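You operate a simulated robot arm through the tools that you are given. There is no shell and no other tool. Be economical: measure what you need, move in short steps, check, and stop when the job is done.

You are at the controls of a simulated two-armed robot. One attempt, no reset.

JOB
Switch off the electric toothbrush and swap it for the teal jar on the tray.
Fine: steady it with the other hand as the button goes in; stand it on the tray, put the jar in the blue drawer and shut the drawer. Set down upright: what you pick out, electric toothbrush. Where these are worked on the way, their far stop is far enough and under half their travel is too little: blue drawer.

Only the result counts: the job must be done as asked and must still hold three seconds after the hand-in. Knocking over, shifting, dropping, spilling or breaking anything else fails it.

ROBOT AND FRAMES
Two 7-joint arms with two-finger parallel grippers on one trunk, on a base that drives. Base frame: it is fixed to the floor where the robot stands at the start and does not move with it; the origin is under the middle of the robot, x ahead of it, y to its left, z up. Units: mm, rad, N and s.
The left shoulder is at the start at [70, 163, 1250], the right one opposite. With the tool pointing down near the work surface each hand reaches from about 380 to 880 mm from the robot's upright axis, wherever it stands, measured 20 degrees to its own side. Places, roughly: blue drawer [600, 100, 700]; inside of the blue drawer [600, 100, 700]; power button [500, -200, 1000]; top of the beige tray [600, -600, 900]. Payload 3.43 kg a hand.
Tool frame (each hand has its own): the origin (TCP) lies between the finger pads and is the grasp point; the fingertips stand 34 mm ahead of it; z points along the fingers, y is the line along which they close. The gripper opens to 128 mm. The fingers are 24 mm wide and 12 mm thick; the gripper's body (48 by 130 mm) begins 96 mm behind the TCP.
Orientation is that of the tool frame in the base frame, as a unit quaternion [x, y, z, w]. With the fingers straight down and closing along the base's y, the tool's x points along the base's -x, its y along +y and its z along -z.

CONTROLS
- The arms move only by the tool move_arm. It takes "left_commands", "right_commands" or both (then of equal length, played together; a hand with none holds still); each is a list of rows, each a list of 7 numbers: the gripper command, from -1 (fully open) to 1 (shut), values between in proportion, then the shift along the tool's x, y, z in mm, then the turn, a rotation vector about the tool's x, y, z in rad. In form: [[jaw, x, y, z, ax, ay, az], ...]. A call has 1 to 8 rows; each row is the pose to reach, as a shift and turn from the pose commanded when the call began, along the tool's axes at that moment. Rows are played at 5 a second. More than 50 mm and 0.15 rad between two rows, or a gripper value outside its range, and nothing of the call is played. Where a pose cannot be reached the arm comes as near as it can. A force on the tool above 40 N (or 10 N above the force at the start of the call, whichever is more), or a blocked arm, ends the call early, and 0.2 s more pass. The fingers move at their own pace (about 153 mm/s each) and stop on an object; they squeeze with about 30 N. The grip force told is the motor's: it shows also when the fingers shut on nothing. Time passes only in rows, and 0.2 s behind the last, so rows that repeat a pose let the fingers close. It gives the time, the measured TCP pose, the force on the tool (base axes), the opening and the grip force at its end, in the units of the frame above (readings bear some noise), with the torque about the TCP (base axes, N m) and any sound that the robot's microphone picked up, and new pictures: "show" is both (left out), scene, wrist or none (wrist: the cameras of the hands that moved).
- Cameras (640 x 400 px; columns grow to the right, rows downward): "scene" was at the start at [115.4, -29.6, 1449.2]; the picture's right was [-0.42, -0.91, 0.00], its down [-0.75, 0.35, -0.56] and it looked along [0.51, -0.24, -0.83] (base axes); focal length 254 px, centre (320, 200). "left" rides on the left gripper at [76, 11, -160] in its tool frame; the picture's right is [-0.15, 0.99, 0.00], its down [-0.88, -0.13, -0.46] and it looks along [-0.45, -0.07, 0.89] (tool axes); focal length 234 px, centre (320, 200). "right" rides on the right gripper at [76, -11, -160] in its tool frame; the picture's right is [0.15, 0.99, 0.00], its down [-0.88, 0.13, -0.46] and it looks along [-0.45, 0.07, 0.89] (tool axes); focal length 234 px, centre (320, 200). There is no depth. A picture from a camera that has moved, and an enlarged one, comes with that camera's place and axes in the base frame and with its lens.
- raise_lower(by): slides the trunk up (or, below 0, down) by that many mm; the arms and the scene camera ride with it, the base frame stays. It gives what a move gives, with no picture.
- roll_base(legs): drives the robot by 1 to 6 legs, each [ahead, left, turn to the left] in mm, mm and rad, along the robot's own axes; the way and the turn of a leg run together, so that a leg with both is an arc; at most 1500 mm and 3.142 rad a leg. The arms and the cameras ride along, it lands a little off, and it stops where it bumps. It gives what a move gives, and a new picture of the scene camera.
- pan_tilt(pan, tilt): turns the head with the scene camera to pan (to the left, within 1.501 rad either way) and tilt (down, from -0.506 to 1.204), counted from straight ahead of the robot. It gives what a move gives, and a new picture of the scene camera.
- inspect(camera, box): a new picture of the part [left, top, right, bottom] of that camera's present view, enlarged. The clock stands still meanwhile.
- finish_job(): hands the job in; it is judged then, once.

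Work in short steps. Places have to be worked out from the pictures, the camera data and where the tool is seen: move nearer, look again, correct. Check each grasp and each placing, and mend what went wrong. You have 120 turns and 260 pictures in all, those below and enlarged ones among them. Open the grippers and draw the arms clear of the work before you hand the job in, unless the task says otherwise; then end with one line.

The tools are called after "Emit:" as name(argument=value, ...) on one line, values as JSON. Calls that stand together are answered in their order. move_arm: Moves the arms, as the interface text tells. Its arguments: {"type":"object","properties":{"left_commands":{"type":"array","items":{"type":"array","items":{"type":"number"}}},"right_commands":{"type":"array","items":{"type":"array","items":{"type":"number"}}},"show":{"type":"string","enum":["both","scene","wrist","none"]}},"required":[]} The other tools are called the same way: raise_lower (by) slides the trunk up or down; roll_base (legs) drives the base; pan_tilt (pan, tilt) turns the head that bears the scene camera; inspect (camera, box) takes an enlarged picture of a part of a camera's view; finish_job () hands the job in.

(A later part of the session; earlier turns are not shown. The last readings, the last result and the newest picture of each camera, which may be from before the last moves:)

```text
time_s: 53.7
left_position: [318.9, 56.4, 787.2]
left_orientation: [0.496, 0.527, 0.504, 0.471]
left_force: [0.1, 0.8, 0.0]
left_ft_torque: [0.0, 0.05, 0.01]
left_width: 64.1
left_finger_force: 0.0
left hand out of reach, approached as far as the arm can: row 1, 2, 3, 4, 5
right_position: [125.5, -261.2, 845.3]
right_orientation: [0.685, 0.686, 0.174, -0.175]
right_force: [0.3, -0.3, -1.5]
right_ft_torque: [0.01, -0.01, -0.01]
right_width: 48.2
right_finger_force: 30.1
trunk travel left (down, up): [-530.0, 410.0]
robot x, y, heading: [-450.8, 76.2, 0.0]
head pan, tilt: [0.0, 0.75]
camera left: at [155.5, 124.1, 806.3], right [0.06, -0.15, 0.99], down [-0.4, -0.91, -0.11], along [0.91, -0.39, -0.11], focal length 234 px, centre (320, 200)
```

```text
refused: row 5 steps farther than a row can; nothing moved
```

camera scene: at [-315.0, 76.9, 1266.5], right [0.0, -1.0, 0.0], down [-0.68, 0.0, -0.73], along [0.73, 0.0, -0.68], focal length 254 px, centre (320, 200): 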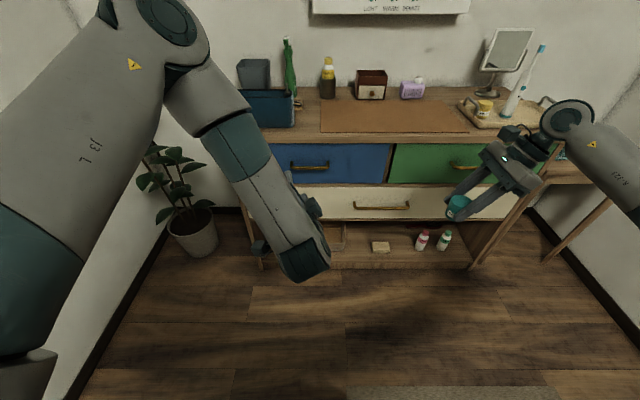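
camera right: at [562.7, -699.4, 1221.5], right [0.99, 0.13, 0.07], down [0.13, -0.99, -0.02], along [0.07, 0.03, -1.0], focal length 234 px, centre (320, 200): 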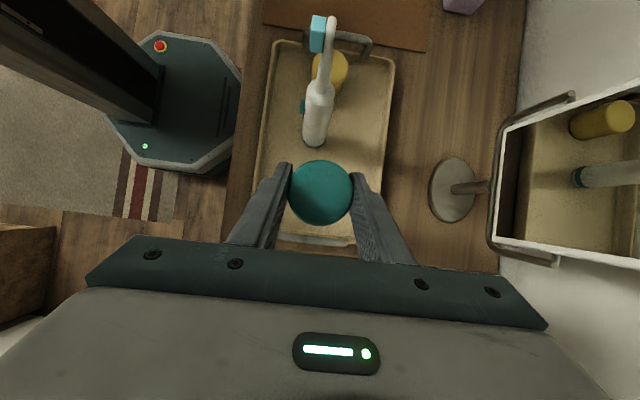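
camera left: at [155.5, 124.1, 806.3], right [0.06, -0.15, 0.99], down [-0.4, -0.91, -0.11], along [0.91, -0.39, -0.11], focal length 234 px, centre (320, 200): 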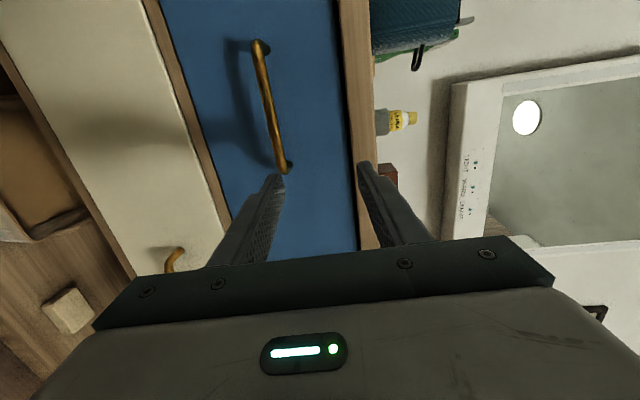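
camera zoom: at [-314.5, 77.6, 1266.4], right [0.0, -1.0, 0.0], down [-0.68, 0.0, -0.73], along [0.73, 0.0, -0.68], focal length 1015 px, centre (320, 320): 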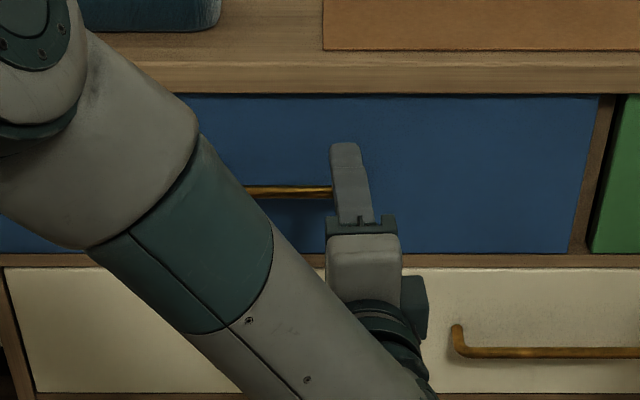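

Emit:
move_arm(left_commands=[[0.0, 0, 10, -5, 0.13, 0, 0], [0.0, 0, 20, -5, 0.26, 0, 0], [0.0, 0, 30, -5, 0.39, 0, 0], [0.0, 0, 40, -5, 0.52, 0, 0], [0.0, 0, 45, -5, 0.6435, 0, 0], [0.0, 0, 45, -5, 0.6435, 0, 0]], show="wrist")

```text
time_s: 55.1
left_position: [315.6, 56.5, 831.8]
left_orientation: [0.62, 0.659, 0.311, 0.291]
left_force: [-0.2, 0.3, 0.3]
left_ft_torque: [0.04, 0.02, -0.03]
left_width: 64.0
left_finger_force: 0.1
right_position: [124.9, -262.9, 844.7]
right_orientation: [0.685, 0.686, 0.175, -0.175]
right_force: [-0.9, 0.5, -1.7]
right_ft_torque: [0.0, 0.0, 0.02]
right_width: 48.3
right_finger_force: 30.3
trunk travel left (down, up): [-530.0, 410.0]
robot x, y, heading: [-443.2, 78.3, 0.002]
head pan, tilt: [0.0, 0.75]
camera left: at [195.8, 125.8, 942.6], right [0.64, -0.11, 0.76], down [-0.38, -0.91, 0.19], along [0.67, -0.41, -0.62], focal length 234 px, centre (320, 200)
```

left: 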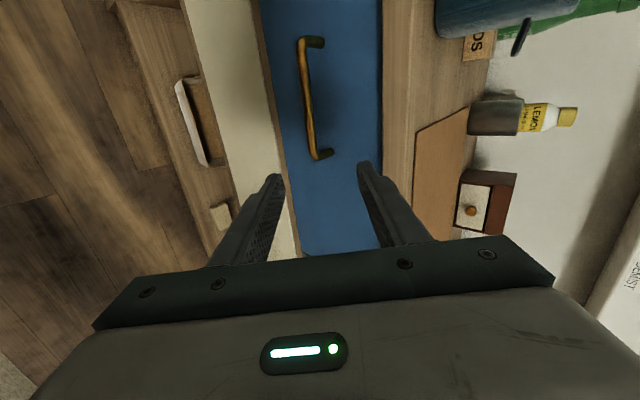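

Reachable now. I line up with the bar centre, 60 mm short along the tool axis, with the jaw narrowed.

Emit:
move_arm(left_commands=[[0.2, 13, -1.5, 14, 0, 0, 0], [0.42, 26, -3, 28, 0, 0, 0], [0.42, 39, -4.5, 42, 0, 0, 0], [0.42, 51, -5.9, 56, 0, 0, 0], [0.42, 51, -5.9, 56, 0, 0, 0]], show="wrist")

Emit:
inspect(camera="scene", box=[240, 120, 400, 220])

```text
time_s: 56.3
left_position: [352.8, 109.6, 792.4]
left_orientation: [0.619, 0.658, 0.312, 0.292]
left_force: [1.1, 0.7, -0.6]
left_ft_torque: [-0.01, -0.03, -0.01]
left_width: 36.8
left_finger_force: 0.1
right_position: [124.9, -262.8, 844.9]
right_orientation: [0.685, 0.686, 0.174, -0.175]
right_force: [0.7, -0.4, -0.9]
right_ft_torque: [0.03, 0.02, 0.0]
right_width: 48.3
right_finger_force: 29.9
trunk travel left (down, up): [-530.0, 410.0]
robot x, y, heading: [-449.4, 73.2, -0.001]
head pan, tilt: [0.0, 0.75]
camera left: at [231.3, 179.4, 902.6], right [0.64, -0.11, 0.76], down [-0.38, -0.91, 0.19], along [0.67, -0.41, -0.62], focal length 234 px, centre (320, 200)
```

left: 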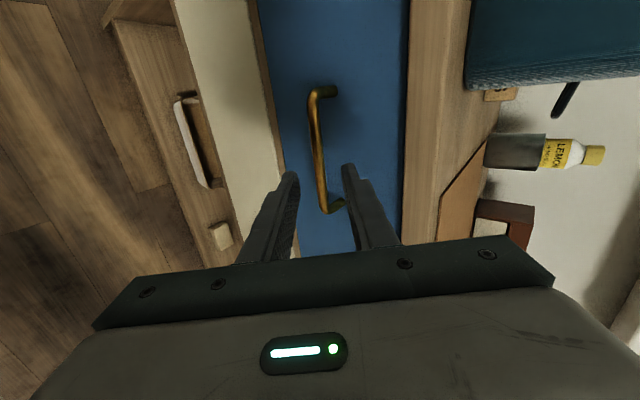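

```text
4.00 times, centred on (320, 170) of scene
camera zoom: at [-315.3, 77.4, 1266.5], right [0.0, -1.0, 0.0], down [-0.68, 0.0, -0.73], along [0.73, 0.0, -0.68], focal length 1015 px, centre (320, 320)
```

zoom: 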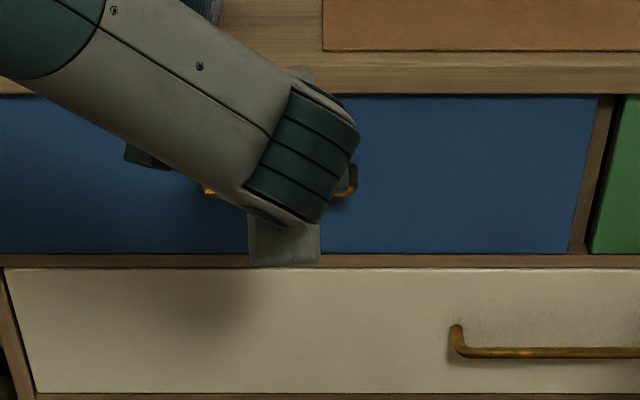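

The bar lines up between the fingers. I advance 60 mm and close on it.

Emit:
move_arm(left_commands=[[0.42, 0, 0, 20, 0, 0, 0], [0.42, 0, 0, 40, 0, 0, 0], [0.42, 0, 0, 60, 0, 0, 0], [0.42, 0, 0, 60, 0, 0, 0], [1, 0, 0, 60, 0, 0, 0], [1, 0, 0, 60, 0, 0, 0], [1, 0, 0, 60, 0, 0, 0]], show="wrist")

```text
time_s: 57.9
left_position: [396.9, 113.5, 753.7]
left_orientation: [0.619, 0.659, 0.312, 0.291]
left_force: [-2.7, 1.0, -2.6]
left_ft_torque: [0.92, 0.12, -0.66]
left_width: 12.3
left_finger_force: 44.8
right_position: [125.7, -261.7, 844.9]
right_orientation: [0.685, 0.686, 0.175, -0.175]
right_force: [0.5, 0.5, -1.7]
right_ft_torque: [0.01, 0.0, 0.02]
right_width: 48.1
right_finger_force: 30.0
trunk travel left (down, up): [-530.0, 410.0]
robot x, y, heading: [-447.2, 76.1, 0.0]
head pan, tilt: [0.0, 0.75]
camera left: at [277.4, 182.7, 863.9], right [0.64, -0.11, 0.76], down [-0.38, -0.91, 0.19], along [0.67, -0.41, -0.62], focal length 234 px, centre (320, 200)
```

left: 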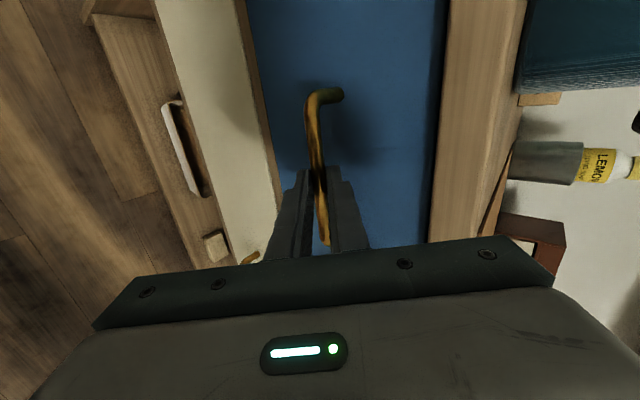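

The handle is held. I pull straight along -x, watching the force.

Emit:
move_arm(left_commands=[[1, 0.6, -6.4, -7.7, 0, 0, 0], [1, 1.8, -19.1, -23.1, 0, 0, 0], [1, 3.7, -38.2, -46.1, 0, 0, 0], [1, 5.5, -57.2, -69.2, 0, 0, 0], [1, 7.4, -76.3, -92.3, 0, 0, 0], [1, 9.2, -95.4, -115.4, 0, 0, 0]], show="scene")

```text
time_s: 59.3
left_position: [248.0, 113.6, 753.8]
left_orientation: [0.619, 0.659, 0.312, 0.292]
left_force: [0.0, 3.4, -4.9]
left_ft_torque: [0.66, 0.23, -0.92]
left_width: 12.2
left_finger_force: 44.9
right_position: [127.0, -262.0, 845.0]
right_orientation: [0.684, 0.686, 0.174, -0.175]
right_force: [0.8, 0.0, -2.0]
right_ft_torque: [-0.01, 0.03, -0.01]
right_width: 48.0
right_finger_force: 29.7
trunk travel left (down, up): [-530.0, 410.0]
robot x, y, heading: [-448.4, 74.2, -0.001]
head pan, tilt: [0.0, 0.75]
camera scene: at [-315.0, 78.0, 1266.4], right [0.0, -1.0, 0.0], down [-0.68, 0.0, -0.73], along [0.73, 0.0, -0.68], focal length 254 px, centre (320, 200)
```

scene: 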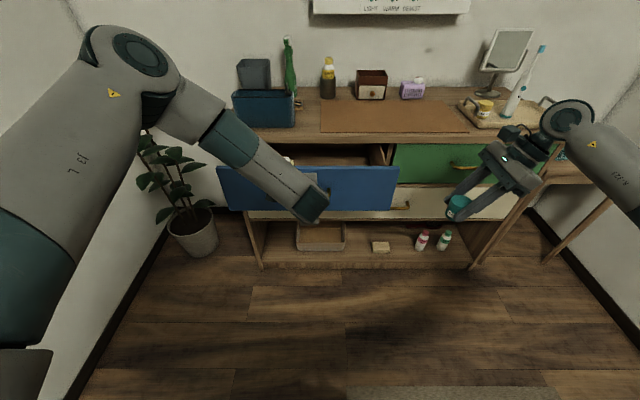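

Drawer is sliding out. I continue pulling to find the far stop.

Emit:
move_arm(left_commands=[[1, 1.2, -12.7, -15.4, 0, 0, 0], [1, 2.5, -25.4, -30.8, 0, 0, 0], [1, 3.7, -38.2, -46.1, 0, 0, 0], [1, 4.9, -50.9, -61.5, 0, 0, 0], [1, 6.2, -63.6, -76.9, 0, 0, 0]], show="scene")

Emit:
inspect(camera="scene", box=[200, 120, 440, 270])

```text
time_s: 60.5
left_position: [147.4, 114.1, 753.4]
left_orientation: [0.619, 0.66, 0.313, 0.29]
left_force: [-0.7, 5.7, -2.8]
left_ft_torque: [1.32, 0.08, -0.19]
left_width: 12.4
left_finger_force: 44.6
right_position: [126.2, -261.9, 846.5]
right_orientation: [0.684, 0.686, 0.174, -0.175]
right_force: [-0.5, 0.5, -1.8]
right_ft_torque: [-0.02, -0.02, 0.01]
right_width: 48.0
right_finger_force: 30.1
trunk travel left (down, up): [-530.0, 410.0]
robot x, y, heading: [-448.4, 77.2, 0.006]
head pan, tilt: [0.0, 0.75]
camera scene: at [-315.1, 78.3, 1266.5], right [0.0, -1.0, 0.0], down [-0.68, 0.0, -0.73], along [0.73, 0.0, -0.68], focal length 254 px, centre (320, 200)
```

scene: 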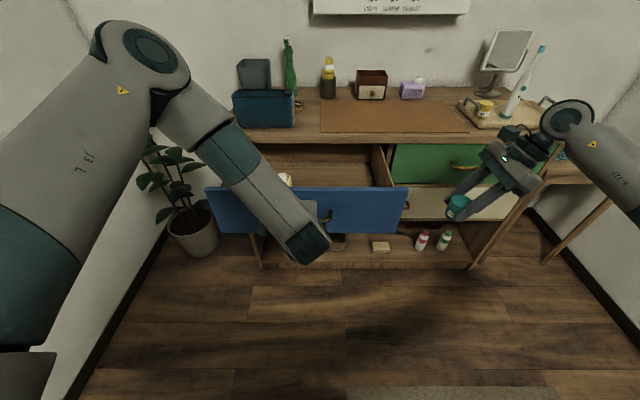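

```text
2.67 times, centred on (320, 195) of scene
camera zoom: at [-315.1, 78.3, 1266.5], right [0.0, -1.0, 0.0], down [-0.68, 0.0, -0.73], along [0.73, 0.0, -0.68], focal length 676 px, centre (320, 213)
```

zoom: 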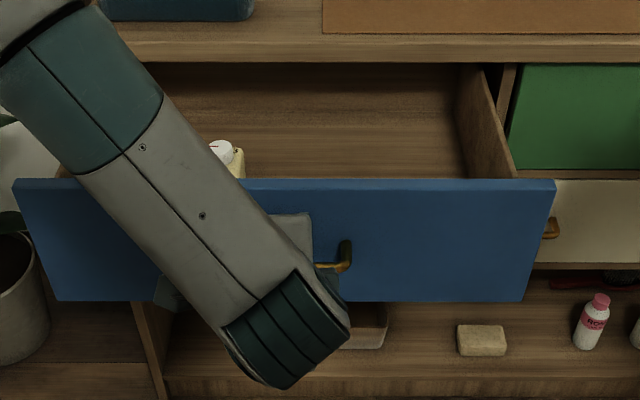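

It is 250 mm out now with no stop felt. I pull further, gently.

Emit:
move_arm(left_commands=[[1, 0.9, -9.5, -11.5, 0, 0, 0], [1, 1.8, -19.1, -23.1, 0, 0, 0], [1, 2.8, -28.6, -34.6, 0, 0, 0], [1, 3.7, -38.2, -46.1, 0, 0, 0], [1, 4.6, -47.7, -57.7, 0, 0, 0]], show="wrist")

Emit:
inspect(camera="scene", box=[200, 120, 440, 270])

```text
time_s: 60.8
left_position: [146.5, 114.4, 754.7]
left_orientation: [0.616, 0.659, 0.316, 0.293]
left_force: [22.7, -0.1, -20.8]
left_ft_torque: [0.41, 0.03, -1.28]
left_width: 12.2
left_finger_force: 45.1
right_position: [127.9, -263.8, 842.7]
right_orientation: [0.685, 0.686, 0.173, -0.176]
right_force: [-0.5, 0.8, -0.9]
right_ft_torque: [0.02, -0.04, 0.0]
right_width: 48.1
right_finger_force: 30.0
trunk travel left (down, up): [-530.0, 410.0]
robot x, y, heading: [-446.0, 76.1, -0.001]
head pan, tilt: [0.0, 0.75]
stopped in row 1 (left hand): the force on the tool passed its limit at 50 N (the readings are from after the stop); the commanded pose is now the measured one
camera left: at [25.2, 181.9, 862.4], right [0.63, -0.11, 0.77], down [-0.37, -0.91, 0.18], along [0.68, -0.4, -0.61], focal length 234 px, centre (320, 200)
```

left: 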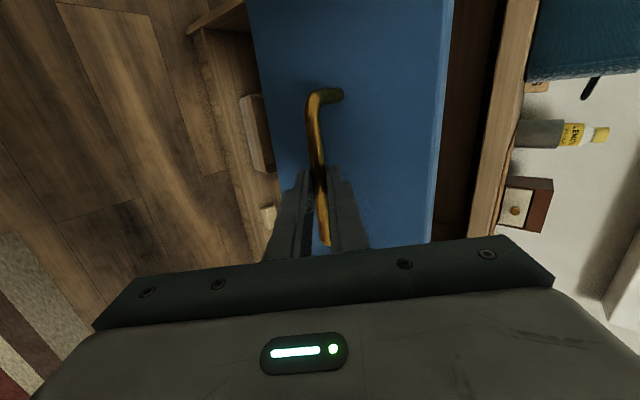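

```text
2.67 times, centred on (320, 195) of scene
camera zoom: at [-310.9, 77.3, 1265.7], right [0.0, -1.0, 0.0], down [-0.68, 0.0, -0.73], along [0.73, 0.0, -0.68], focal length 676 px, centre (320, 213)
```

zoom: 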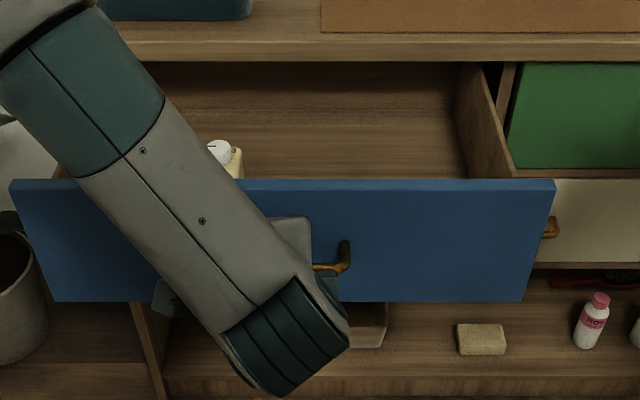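

That's the far stop at 250 mm. The left hand keeps hold of the handle. The right hand with the jar now rises and crosses over the drawer front, aiming above [320, 35].

Emit:
move_arm(right_commands=[[1, 20, 0, -36, 0, 0, 0], [1, 38, 0, -70, 0, 0, 0], [1, 57, 0, -105, 0, 0, 0], [1, 80, 20, -92, 0, 0, 0], [1, 110, 45, -75, 0, 0, 0], [1, 140, 70, -59, 0, 0, 0], [1, 170, 95, -43, 0, 0, 0], [1, 200, 120, -27, 0, 0, 0]], show="scene")

```text
time_s: 61.7
left_position: [146.8, 114.0, 753.8]
left_orientation: [0.617, 0.659, 0.316, 0.293]
left_force: [17.7, -0.1, -16.9]
left_ft_torque: [0.08, 0.11, -1.63]
left_width: 12.3
left_finger_force: 44.5
right_position: [132.3, -260.4, 962.4]
right_orientation: [0.685, 0.685, 0.175, -0.174]
right_force: [-1.4, 0.0, -1.4]
right_ft_torque: [0.06, 0.02, 0.03]
right_width: 48.2
right_finger_force: 30.2
trunk travel left (down, up): [-530.0, 410.0]
robot x, y, heading: [-446.2, 72.5, 0.001]
head pan, tilt: [0.0, 0.75]
stopped in row 4 (left hand): the force on the tool passed its limit at 46 N (the readings are from after the stop); the commanded pose is now the measured one
camera scene: at [-310.8, 77.2, 1266.2], right [0.0, -1.0, 0.0], down [-0.68, 0.0, -0.73], along [0.73, 0.0, -0.68], focal length 254 px, centre (320, 200)
```

scene: 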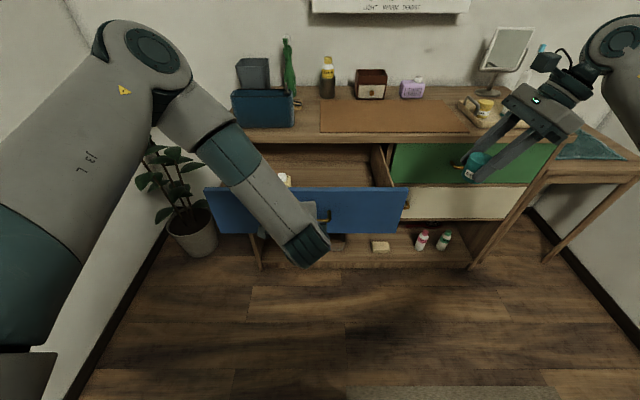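

The left hand is straining against the stop. I release the handle and back it away, which also frees the view.

Emit:
move_arm(left_commands=[[0.7, 0, 0, 0, 0, 0, 0], [0.4, 0, 0, 0, 0, 0, 0], [0.4, 0, 0, -20, 0, 0, 0], [0.4, 0, 0, -50, 0, 0, 0], [0.4, 20, 0, -80, 0, 0, 0], [0.4, 60, 0, -90, 0, 0, 0], [0.4, 100, 0, -90, 0, 0, 0]], show="scene")

Emit:
inspect(camera="scene", box=[200, 120, 440, 270])

```text
time_s: 63.3
left_position: [76.5, 206.0, 811.3]
left_orientation: [0.615, 0.659, 0.316, 0.295]
left_force: [-0.1, 0.3, -0.6]
left_ft_torque: [0.01, 0.0, -0.02]
left_width: 38.5
left_finger_force: 0.0
left hand out of reach, approached as far as the arm can: row 7
right_position: [129.0, -260.0, 964.5]
right_orientation: [0.684, 0.686, 0.176, -0.174]
right_force: [0.2, 0.8, -1.2]
right_ft_torque: [-0.01, 0.01, 0.01]
right_width: 48.2
right_finger_force: 29.6
trunk travel left (down, up): [-530.0, 410.0]
robot x, y, heading: [-447.5, 78.1, 0.0]
head pan, tilt: [0.0, 0.75]
camera scene: at [-314.5, 78.9, 1266.5], right [0.0, -1.0, 0.0], down [-0.68, 0.0, -0.73], along [0.73, 0.0, -0.68], focal length 254 px, centre (320, 200)
```

scene: 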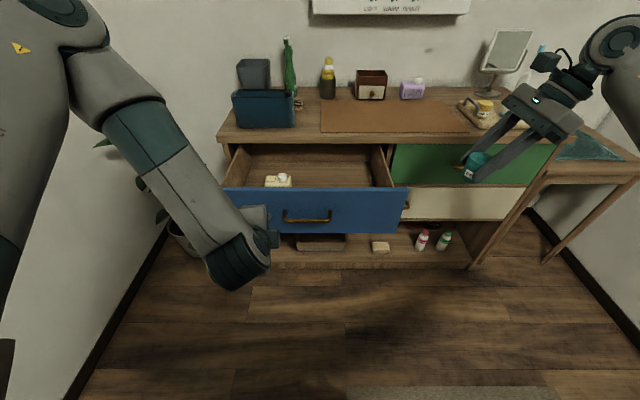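

```text
2.67 times, centred on (320, 195) of scene
camera zoom: at [-314.5, 78.9, 1266.5], right [0.0, -1.0, 0.0], down [-0.68, 0.0, -0.73], along [0.73, 0.0, -0.68], focal length 676 px, centre (320, 213)
```

zoom: 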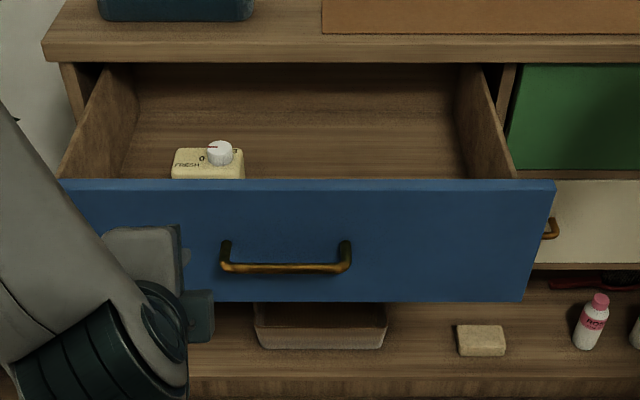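

The drawer interior is clear on the right, with only a small yellow box at left. I move the jar above [330, 40].

Emit:
move_arm(right_commands=[[1, 33, 25, 18, 0, 0, 0], [1, 66, 50, 36, 0, 0, 0], [1, 99, 75, 54, 0, 0, 0], [1, 132, 100, 72, 0, 0, 0], [1, 165, 126, 90, 0, 0, 0], [1, 198, 151, 108, 0, 0, 0], [1, 231, 176, 126, 0, 0, 0], [1, 263, 201, 143.7, 0, 0, 0]], show="both")

```text
time_s: 65.1
left_position: [77.5, 208.0, 809.9]
left_orientation: [0.615, 0.66, 0.316, 0.294]
left_force: [0.0, -0.3, -0.6]
left_ft_torque: [-0.02, -0.02, -0.04]
left_width: 38.7
left_finger_force: 0.0
right_position: [330.1, 41.4, 964.3]
right_orientation: [0.685, 0.686, 0.175, -0.173]
right_force: [0.7, 0.6, -1.3]
right_ft_torque: [-0.01, -0.01, 0.02]
right_width: 48.3
right_finger_force: 29.7
trunk travel left (down, up): [-530.0, 410.0]
robot x, y, heading: [-450.1, 75.6, 0.003]
head pan, tilt: [0.0, 0.75]
camera scene: at [-314.1, 80.0, 1266.4], right [0.0, -1.0, 0.0], down [-0.68, 0.0, -0.73], along [0.73, 0.0, -0.68], focal length 254 px, centre (320, 200)
camera right: at [319.0, 32.5, 1140.0], right [0.99, 0.13, 0.07], down [0.13, -0.99, -0.02], along [0.07, 0.03, -1.0], focal length 234 px, centre (320, 200)
```

scene: 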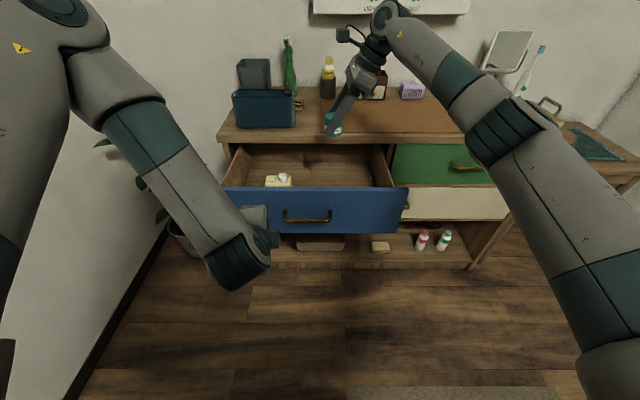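
right: 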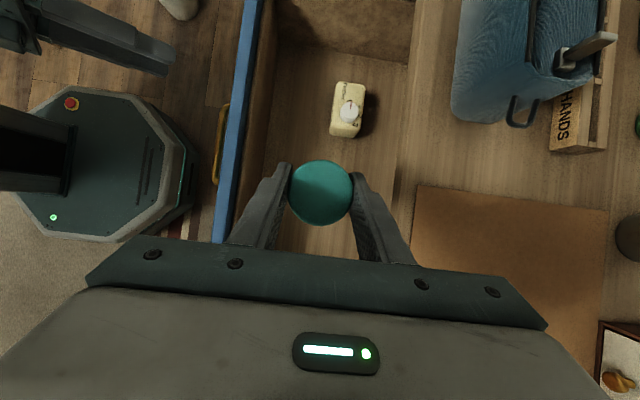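

The jar is well inside the drawer opening. I shift +6 mm in x to centre it, and descend 190 mm.

Emit:
move_arm(right_commands=[[1, -14, 6, 26, 0, 0, 0], [1, -33, 6, 61, 0, 0, 0], [1, -52, 6, 96, 0, 0, 0], [1, -72, 6, 132, 0, 0, 0], [1, -91, 6, 167, 0, 0, 0], [1, -91, 6, 167, 0, 0, 0]], show="both")

```text
time_s: 66.5
left_position: [77.2, 205.2, 810.8]
left_orientation: [0.615, 0.659, 0.317, 0.295]
left_force: [-0.1, -0.1, -0.3]
left_ft_torque: [-0.02, -0.03, 0.01]
left_width: 38.3
left_finger_force: 0.1
right_position: [337.2, 41.7, 773.9]
right_orientation: [0.684, 0.686, 0.176, -0.174]
right_force: [-0.5, -0.7, -1.4]
right_ft_torque: [0.03, -0.04, 0.01]
right_width: 48.2
right_finger_force: 29.4
trunk travel left (down, up): [-530.0, 410.0]
robot x, y, heading: [-446.5, 76.6, -0.001]
head pan, tilt: [0.0, 0.75]
camera scene: at [-314.9, 77.9, 1266.6], right [0.0, -1.0, 0.0], down [-0.68, 0.0, -0.73], along [0.73, 0.0, -0.68], focal length 254 px, centre (320, 200)
camera right: at [325.2, 31.5, 950.0], right [0.99, 0.13, 0.07], down [0.13, -0.99, -0.02], along [0.07, 0.03, -1.0], focal length 234 px, centre (320, 200)
```

scene: 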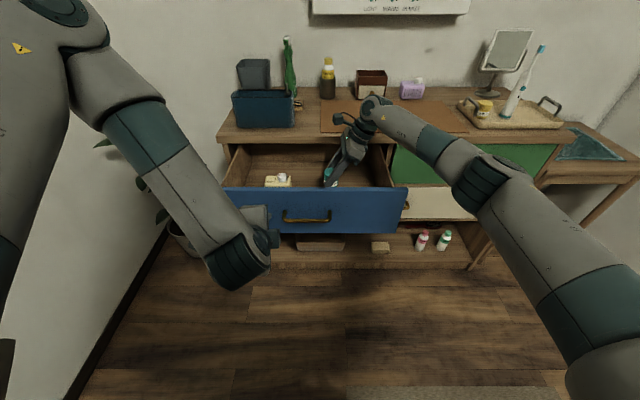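
right: 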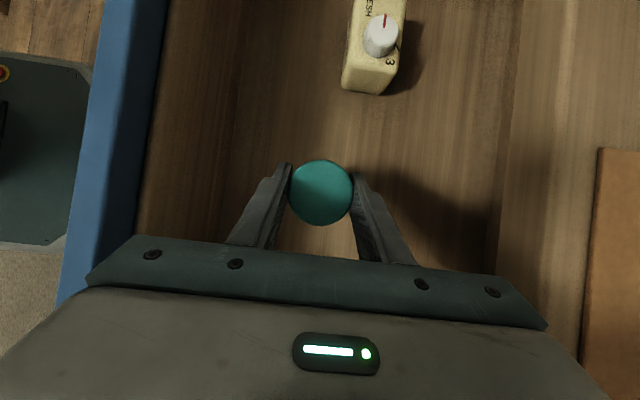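

Clear on all sides. I lower slowly toward the drawer floor.

Emit:
move_arm(right_commands=[[1, -2.4, 0, 4.4, 0, 0, 0], [1, -4.8, 0, 8.8, 0, 0, 0], [1, -7.2, 0, 13.2, 0, 0, 0], [1, -9.6, 0, 17.6, 0, 0, 0], [1, -12, 0, 22, 0, 0, 0], [1, -12, 0, 22, 0, 0, 0]], show="none")

```text
time_s: 67.9
left_position: [77.2, 205.5, 810.1]
left_orientation: [0.615, 0.659, 0.316, 0.295]
left_force: [0.7, -0.9, -0.7]
left_ft_torque: [-0.01, 0.02, 0.01]
left_width: 38.5
left_finger_force: 0.1
right_position: [336.8, 40.5, 749.3]
right_orientation: [0.684, 0.687, 0.175, -0.174]
right_force: [-0.9, -0.5, -1.2]
right_ft_torque: [0.01, -0.02, 0.02]
right_width: 48.1
right_finger_force: 30.2
trunk travel left (down, up): [-530.0, 410.0]
robot x, y, heading: [-447.9, 75.0, 0.0]
head pan, tilt: [0.0, 0.75]
```

Emit:
move_arm(right_commands=[[1, -1.4, 0, 2.6, 0, 0, 0], [1, -2.9, 0, 5.3, 0, 0, 0], [1, -4.3, 0, 7.9, 0, 0, 0], [1, -5.7, 0, 10.5, 0, 0, 0], [1, -5.7, 0, 10.5, 0, 0, 0]], show="wrist")

```text
time_s: 69.1
left_position: [76.1, 205.4, 809.1]
left_orientation: [0.615, 0.659, 0.317, 0.294]
left_force: [-0.1, 0.5, 0.3]
left_ft_torque: [-0.01, 0.02, 0.01]
left_width: 38.6
left_finger_force: 0.1
right_position: [336.9, 40.9, 738.0]
right_orientation: [0.685, 0.685, 0.176, -0.173]
right_force: [0.5, 0.6, -1.3]
right_ft_torque: [0.02, 0.0, -0.01]
right_width: 48.0
right_finger_force: 30.3
trunk travel left (down, up): [-530.0, 410.0]
robot x, y, heading: [-451.9, 79.6, 0.009]
head pan, tilt: [0.0, 0.75]
camera right: at [325.0, 30.7, 913.4], right [0.99, 0.13, 0.07], down [0.13, -0.99, -0.02], along [0.07, 0.03, -1.0], focal length 234 px, centre (320, 200)
```

right: 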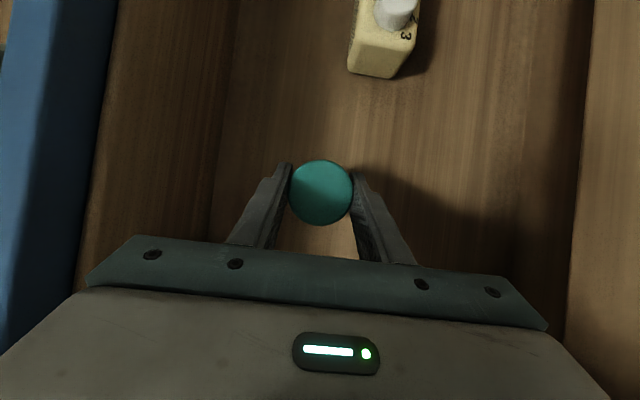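

Emit:
move_arm(right_commands=[[1, -1, 0, 1.8, 0, 0, 0], [1, -2, 0, 3.6, 0, 0, 0], [1, -3, 0, 5.4, 0, 0, 0], [1, -4, 0, 7.2, 0, 0, 0], [1, -4, 0, 7.2, 0, 0, 0]], show="none")

```text
time_s: 70.3
left_position: [76.8, 204.7, 810.1]
left_orientation: [0.616, 0.66, 0.316, 0.293]
left_force: [-0.4, 0.4, 0.3]
left_ft_torque: [-0.02, -0.01, 0.0]
left_width: 38.3
left_finger_force: 0.0
right_position: [335.5, 39.9, 728.9]
right_orientation: [0.684, 0.686, 0.175, -0.173]
right_force: [0.6, -0.4, -1.3]
right_ft_torque: [0.01, 0.0, 0.01]
right_width: 48.0
right_finger_force: 30.2
trunk travel left (down, up): [-530.0, 410.0]
robot x, y, heading: [-449.9, 81.1, -0.002]
head pan, tilt: [0.0, 0.75]
```

Emit:
move_arm(right_commands=[[1, -1, 0, 1.8, 0, 0, 0], [1, -2, 0, 3.6, 0, 0, 0], [1, -3, 0, 5.4, 0, 0, 0], [1, -4, 0, 7.2, 0, 0, 0], [1, -4, 0, 7.2, 0, 0, 0]], show="none")

```text
time_s: 71.5
left_position: [76.7, 205.9, 810.4]
left_orientation: [0.615, 0.66, 0.316, 0.294]
left_force: [0.6, 0.0, -0.1]
left_ft_torque: [0.0, 0.02, -0.01]
left_width: 38.4
left_finger_force: 0.0
right_position: [335.4, 39.9, 720.1]
right_orientation: [0.684, 0.686, 0.175, -0.174]
right_force: [-0.3, -0.3, -1.7]
right_ft_torque: [0.04, 0.02, 0.0]
right_width: 48.2
right_finger_force: 29.7
trunk travel left (down, up): [-530.0, 410.0]
robot x, y, heading: [-448.5, 74.7, 0.001]
head pan, tilt: [0.0, 0.75]
```

Emit:
move_arm(right_commands=[[1, -0.8, 0, 1.4, 0, 0, 0], [1, -1.6, 0, 2.8, 0, 0, 0], [1, -2.3, 0, 4.2, 0, 0, 0], [1, -2.9, 0, 5.3, 0, 0, 0], [1, -2.9, 0, 5.3, 0, 0, 0]], show="wrist")

Emit:
inspect(camera="scene", box=[240, 120, 400, 220])

```text
time_s: 72.7
left_position: [76.2, 205.8, 811.4]
left_orientation: [0.615, 0.659, 0.317, 0.294]
left_force: [0.4, 0.5, 0.1]
left_ft_torque: [0.04, -0.04, -0.01]
left_width: 38.2
left_finger_force: 0.0
right_position: [335.2, 40.7, 715.8]
right_orientation: [0.684, 0.686, 0.175, -0.174]
right_force: [-0.4, -1.1, -0.6]
right_ft_torque: [0.01, 0.0, 0.02]
right_width: 48.5
right_finger_force: 29.8
trunk travel left (down, up): [-530.0, 410.0]
robot x, y, heading: [-451.7, 76.9, 0.002]
head pan, tilt: [0.0, 0.75]
camera right: at [324.9, 30.6, 891.0], right [0.99, 0.13, 0.07], down [0.13, -0.99, -0.02], along [0.07, 0.03, -1.0], focal length 234 px, centre (320, 200)
```

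right: 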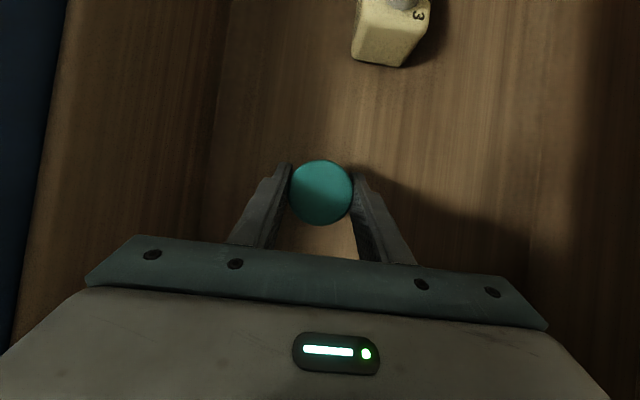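

```text
4.00 times, centred on (320, 170) of scene
camera zoom: at [-314.4, 77.8, 1266.5], right [0.0, -1.0, 0.0], down [-0.68, 0.0, -0.73], along [0.73, 0.0, -0.68], focal length 1015 px, centre (320, 320)
```

zoom: 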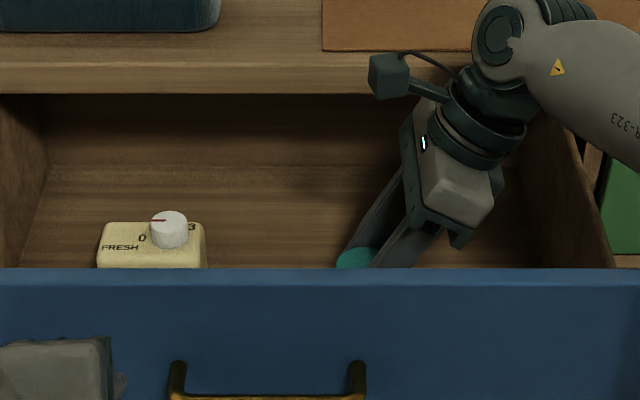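

The geometry suggests the drawer floor is lower, around 655–665. I continue slowly.

Emit:
move_arm(right_commands=[[1, -1, 0, 1.8, 0, 0, 0], [1, -2, 0, 3.6, 0, 0, 0], [1, -3, 0, 5.4, 0, 0, 0], [1, -4, 0, 7.2, 0, 0, 0], [1, -4, 0, 7.2, 0, 0, 0]], show="none")

```text
time_s: 73.9
left_position: [76.4, 205.5, 810.4]
left_orientation: [0.615, 0.659, 0.316, 0.294]
left_force: [-0.5, 0.2, -0.6]
left_ft_torque: [-0.03, 0.01, 0.0]
left_width: 38.3
left_finger_force: 0.1
right_position: [336.5, 39.8, 707.4]
right_orientation: [0.685, 0.686, 0.175, -0.174]
right_force: [-0.4, -0.3, -1.3]
right_ft_torque: [0.0, 0.0, 0.03]
right_width: 48.2
right_finger_force: 30.0
trunk travel left (down, up): [-530.0, 410.0]
robot x, y, heading: [-446.2, 76.8, 0.003]
head pan, tilt: [0.0, 0.75]
```

Emit:
move_arm(right_commands=[[1, -0.8, 0, 1.4, 0, 0, 0], [1, -1.6, 0, 2.8, 0, 0, 0], [1, -2.3, 0, 4.2, 0, 0, 0], [1, -2.9, 0, 5.3, 0, 0, 0], [1, -2.9, 0, 5.3, 0, 0, 0]], show="none")

```text
time_s: 75.1
left_position: [76.0, 205.7, 811.1]
left_orientation: [0.615, 0.659, 0.317, 0.295]
left_force: [-1.3, 0.3, -0.7]
left_ft_torque: [0.01, -0.04, 0.0]
left_width: 38.5
left_finger_force: 0.2
right_position: [337.0, 39.7, 703.2]
right_orientation: [0.684, 0.686, 0.176, -0.174]
right_force: [0.1, -2.1, 7.8]
right_ft_torque: [-0.19, 0.13, 0.04]
right_width: 48.1
right_finger_force: 29.7
trunk travel left (down, up): [-530.0, 410.0]
robot x, y, heading: [-450.0, 79.7, -0.002]
head pan, tilt: [0.0, 0.75]
```

Contact at z≈703 (7.8 N). I ease off slightly and open.

Emit:
move_arm(right_commands=[[1, 0.4, 0, -0.7, 0, 0, 0], [0.2, 0.4, 0, -0.7, 0, 0, 0], [0.1, 0.4, 0, -0.7, 0, 0, 0], [-0.1, 0.4, 0, -0.7, 0, 0, 0], [-0.1, 0.4, 0, -0.7, 0, 0, 0]], show="wrist")

```text
time_s: 76.3
left_position: [76.0, 206.7, 811.4]
left_orientation: [0.615, 0.66, 0.317, 0.294]
left_force: [0.2, -0.5, 0.5]
left_ft_torque: [-0.01, 0.0, 0.02]
left_width: 38.6
left_finger_force: 0.1
right_position: [336.2, 39.7, 701.1]
right_orientation: [0.684, 0.686, 0.176, -0.173]
right_force: [-0.6, -0.6, 0.2]
right_ft_torque: [0.03, 0.01, 0.01]
right_width: 70.3
right_finger_force: 0.0
trunk travel left (down, up): [-530.0, 410.0]
robot x, y, heading: [-450.2, 81.2, 0.003]
head pan, tilt: [0.0, 0.75]
camera right: at [325.1, 30.5, 877.7], right [0.99, 0.13, 0.07], down [0.13, -0.99, -0.02], along [0.07, 0.03, -1.0], focal length 234 px, centre (320, 200)
```

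right: 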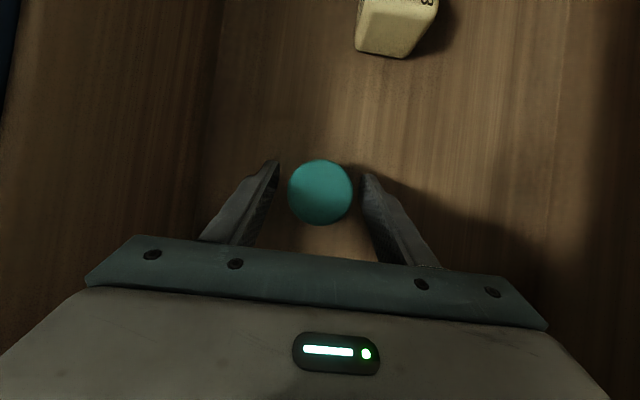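

The jar stands free. I raise the right hand straight out of the drawer.

Emit:
move_arm(right_commands=[[-0.1, 7, 0, -13, 0, 0, 0], [-0.1, 20, 0, -37, 0, 0, 0], [-0.1, 38, 0, -70, 0, 0, 0], [-0.1, 57, 0, -105, 0, 0, 0], [-0.1, 76, 0, -140, 0, 0, 0], [-0.1, 95, 0, -175, 0, 0, 0], [-0.1, 114, 0, -210, 0, 0, 0]], show="both")

```text
time_s: 77.9
left_position: [75.8, 206.5, 811.6]
left_orientation: [0.615, 0.659, 0.317, 0.294]
left_force: [0.2, 0.3, 0.7]
left_ft_torque: [-0.04, -0.02, -0.03]
left_width: 38.7
left_finger_force: 0.0
right_position: [333.5, 39.9, 939.9]
right_orientation: [0.685, 0.686, 0.175, -0.174]
right_force: [-0.3, -0.2, -0.3]
right_ft_torque: [-0.02, 0.03, -0.02]
right_width: 70.2
right_finger_force: 0.1
trunk travel left (down, up): [-530.0, 410.0]
robot x, y, heading: [-453.1, 73.1, 0.006]
head pan, tilt: [0.0, 0.75]
camera scene: at [-315.4, 78.3, 1266.5], right [0.0, -1.0, 0.0], down [-0.68, 0.0, -0.73], along [0.73, 0.0, -0.68], focal length 254 px, centre (320, 200)
camera right: at [322.8, 31.7, 1116.3], right [0.99, 0.13, 0.07], down [0.13, -0.99, -0.02], along [0.07, 0.03, -1.0], focal length 234 px, centre (320, 200)
```

scene: 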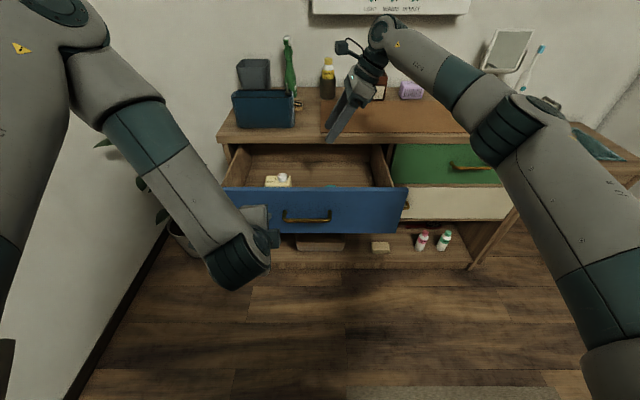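
right: 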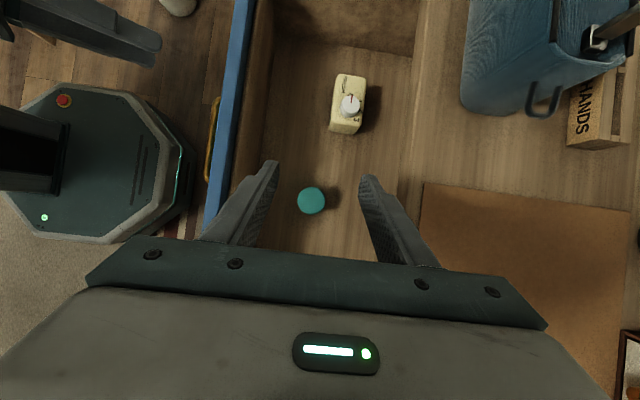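

The jar stands upright in the drawer. I retract the right hand along its entry path, and bring the closed left hand in front of the drawer panel above the handle.

Emit:
move_arm(right_commands=[[-0.1, -33, -25, -18, 0, 0, 0], [-0.1, -66, -50, -36, 0, 0, 0], [-0.1, -99, -75, -54, 0, 0, 0], [-0.1, -132, -100, -72, 0, 0, 0], [-0.1, -165, -126, -90, 0, 0, 0], [-0.1, -198, -151, -108, 0, 0, 0], [-0.1, -231, -176, -126, 0, 0, 0], [-0.1, -263, -201, -143.7, 0, 0, 0]], left_commands=[[0.7, 0, 0, 0, 0, 0, 0], [1, 0, 0, 0, 0, 0, 0], [1, -20, 8, 2, 0, 0, 0], [1, -50, 16, 10, 0, 0, 0], [1, -75, 22, 25, 0, 0, 0], [1, -98, 26.6, 45, 0, 0, 0], [1, -98, 26.6, 64, 0, 0, 0], [1, -98, 26.6, 64, 0, 0, 0]], show="both")

```text
time_s: 79.7
left_position: [148.8, 111.7, 791.6]
left_orientation: [0.615, 0.659, 0.317, 0.296]
left_force: [0.2, -0.4, -0.7]
left_ft_torque: [0.0, -0.02, 0.03]
left_width: 0.0
left_finger_force: 29.8
right_position: [133.6, -260.4, 941.3]
right_orientation: [0.684, 0.686, 0.176, -0.174]
right_force: [-0.6, -0.3, -0.3]
right_ft_torque: [0.04, -0.04, -0.02]
right_width: 70.2
right_finger_force: 0.1
trunk travel left (down, up): [-530.0, 410.0]
robot x, y, heading: [-451.1, 80.8, 0.004]
head pan, tilt: [0.0, 0.75]
camera scene: at [-316.0, 76.2, 1266.7], right [0.0, -1.0, 0.0], down [-0.68, 0.0, -0.73], along [0.73, 0.0, -0.68], focal length 254 px, centre (320, 200)
camera right: at [121.4, -271.9, 1116.1], right [0.99, 0.13, 0.07], down [0.13, -0.99, -0.02], along [0.07, 0.03, -1.0], focal length 234 px, centre (320, 200)
camera left: at [26.1, 179.4, 899.3], right [0.63, -0.1, 0.77], down [-0.38, -0.91, 0.18], along [0.68, -0.4, -0.61], focal length 234 px, centre (320, 200)
```

scene: 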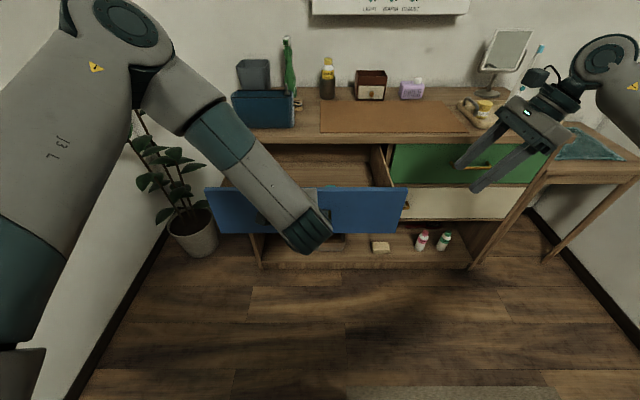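
right: 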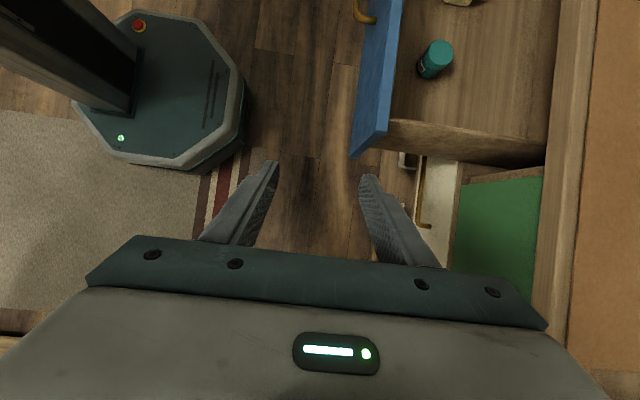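
left: 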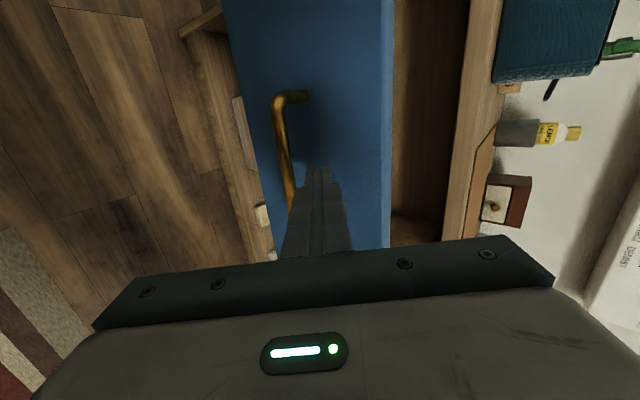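

The fingertips are above the bar facing the blue panel. I push gently along +x.

Emit:
move_arm(left_commands=[[1, -0.7, 6.2, 7.8, 0, 0, 0], [1, -1.4, 12.5, 15.5, 0, 0, 0], [1, -2.1, 18.7, 23.3, 0, 0, 0], [1, -3.1, 28.1, 35, 0, 0, 0], [1, -4.1, 37.4, 46.6, 0, 0, 0], [1, -5.2, 46.8, 58.3, 0, 0, 0], [1, -6.2, 56.2, 69.9, 0, 0, 0], [1, -7.2, 65.5, 81.6, 0, 0, 0]], show="scene")

```text
time_s: 81.5
left_position: [255.0, 111.8, 791.0]
left_orientation: [0.614, 0.659, 0.317, 0.296]
left_force: [-0.7, 0.2, -0.4]
left_ft_torque: [0.0, 0.0, -0.02]
left_width: 0.0
left_finger_force: 30.0
right_position: [134.3, -261.2, 941.4]
right_orientation: [0.684, 0.686, 0.175, -0.174]
right_force: [0.3, -0.4, 0.7]
right_ft_torque: [0.01, 0.01, 0.0]
right_width: 70.4
right_finger_force: 0.1
trunk travel left (down, up): [-530.0, 410.0]
robot x, y, heading: [-446.0, 76.3, 0.006]
head pan, tilt: [0.0, 0.75]
camera scene: at [-314.3, 77.7, 1266.5], right [0.0, -1.0, 0.0], down [-0.68, 0.0, -0.73], along [0.73, 0.0, -0.68], focal length 254 px, centre (320, 200)
```

scene: 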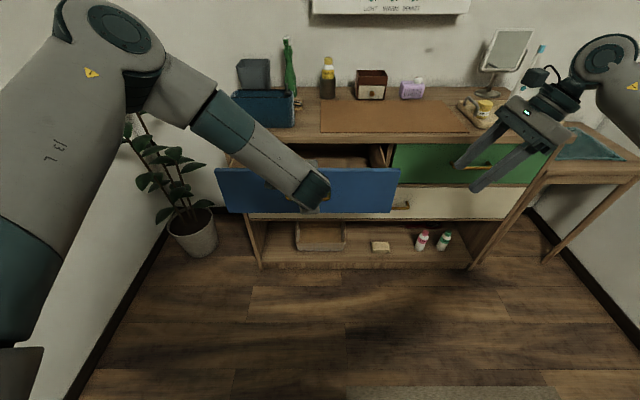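

The drawer is sliding in smoothly, so I continue.

Emit:
move_arm(left_commands=[[1, -0.7, 6.2, 7.8, 0, 0, 0], [1, -1.7, 15.6, 19.4, 0, 0, 0], [1, -2.8, 25, 31.1, 0, 0, 0], [1, -3.8, 34.3, 42.7, 0, 0, 0], [1, -4.8, 43.7, 54.4, 0, 0, 0], [1, -5.9, 53, 66, 0, 0, 0], [1, -6.6, 59.3, 73.8, 0, 0, 0], [1, -7.2, 65.5, 81.6, 0, 0, 0]], show="both")

```text
time_s: 83.3
left_position: [359.0, 111.8, 790.7]
left_orientation: [0.615, 0.659, 0.317, 0.295]
left_force: [0.0, -0.2, -0.5]
left_ft_torque: [0.0, -0.02, -0.01]
left_width: 0.2
left_finger_force: 29.8
right_position: [135.1, -261.8, 940.7]
right_orientation: [0.684, 0.686, 0.176, -0.174]
right_force: [0.3, -0.1, 0.4]
right_ft_torque: [-0.01, 0.0, -0.01]
right_width: 70.2
right_finger_force: 0.0
trunk travel left (down, up): [-530.0, 410.0]
robot x, y, heading: [-450.2, 72.8, 0.003]
head pan, tilt: [0.0, 0.75]
camera scene: at [-314.3, 77.6, 1266.5], right [0.0, -1.0, 0.0], down [-0.68, 0.0, -0.73], along [0.73, 0.0, -0.68], focal length 254 px, centre (320, 200)
camera left: at [236.9, 180.6, 898.9], right [0.63, -0.1, 0.77], down [-0.38, -0.91, 0.18], along [0.68, -0.4, -0.61], focal length 234 px, centre (320, 200)
```

scene: 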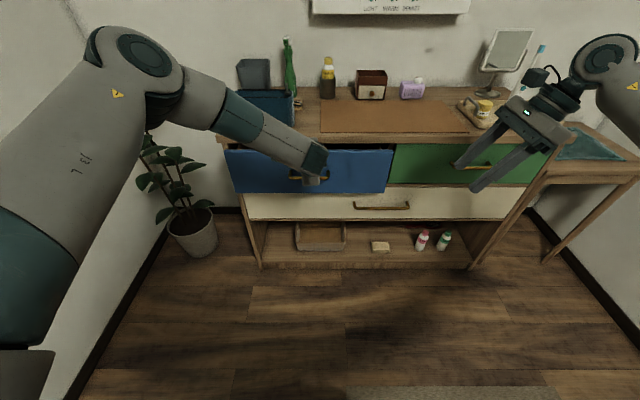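
left: 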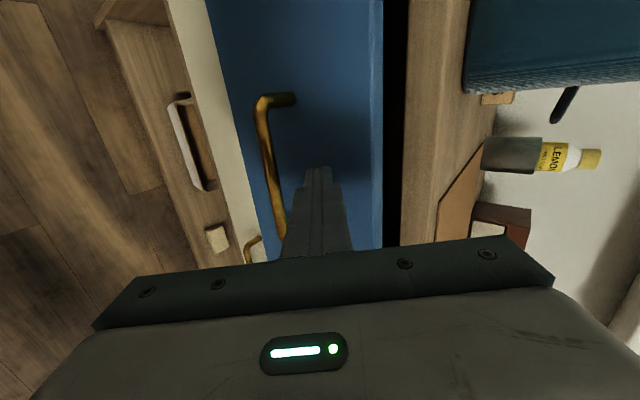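

About 50 mm remain. I push on slowly until resistance.

Emit:
move_arm(left_commands=[[1, -0.7, 6.2, 7.8, 0, 0, 0], [1, -1.4, 12.5, 15.5, 0, 0, 0], [1, -2.1, 18.7, 23.3, 0, 0, 0], [1, -2.6, 23.7, 29.5, 0, 0, 0], [1, -3.1, 28.1, 35, 0, 0, 0], [1, -3.5, 31.2, 38.9, 0, 0, 0], [1, -3.8, 34.3, 42.7, 0, 0, 0], [1, -4.1, 37.4, 46.6, 0, 0, 0]], show="both")

```text
time_s: 85.1
left_position: [418.8, 114.7, 791.1]
left_orientation: [0.615, 0.659, 0.317, 0.295]
left_force: [-1.0, 0.4, -0.3]
left_ft_torque: [-0.03, 0.01, 0.05]
left_width: 0.2
left_finger_force: 30.5
right_position: [134.8, -260.8, 940.4]
right_orientation: [0.685, 0.686, 0.176, -0.174]
right_force: [-0.4, 0.1, 0.1]
right_ft_torque: [0.01, 0.0, -0.05]
right_width: 70.4
right_finger_force: 0.1
trunk travel left (down, up): [-530.0, 410.0]
robot x, y, heading: [-449.7, 81.5, 0.004]
head pan, tilt: [0.0, 0.75]
camera scene: at [-314.8, 77.7, 1266.5], right [0.0, -1.0, 0.0], down [-0.68, 0.0, -0.73], along [0.73, 0.0, -0.68], focal length 254 px, centre (320, 200)
camera left: at [295.8, 180.5, 899.0], right [0.63, -0.1, 0.77], down [-0.38, -0.91, 0.18], along [0.68, -0.4, -0.61], focal length 234 px, centre (320, 200)
```

scene: 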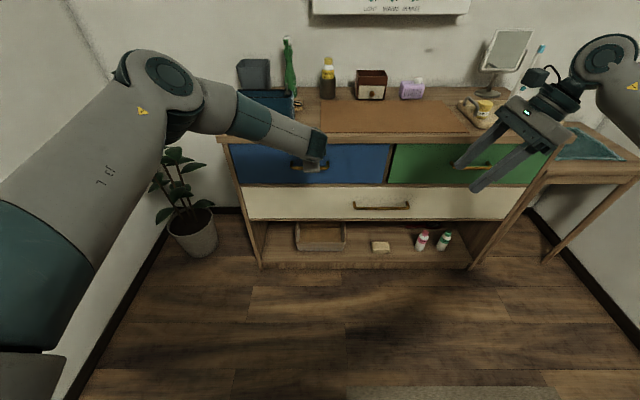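
left: 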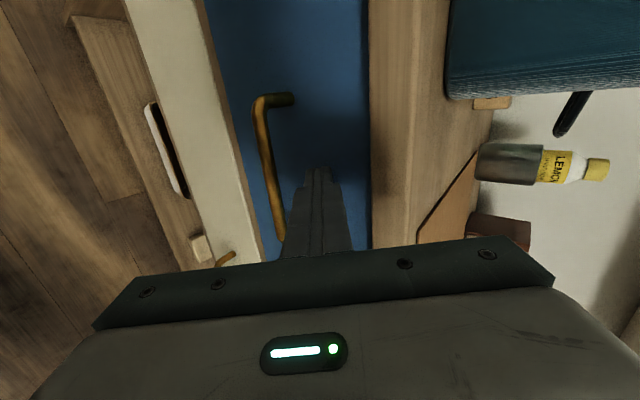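

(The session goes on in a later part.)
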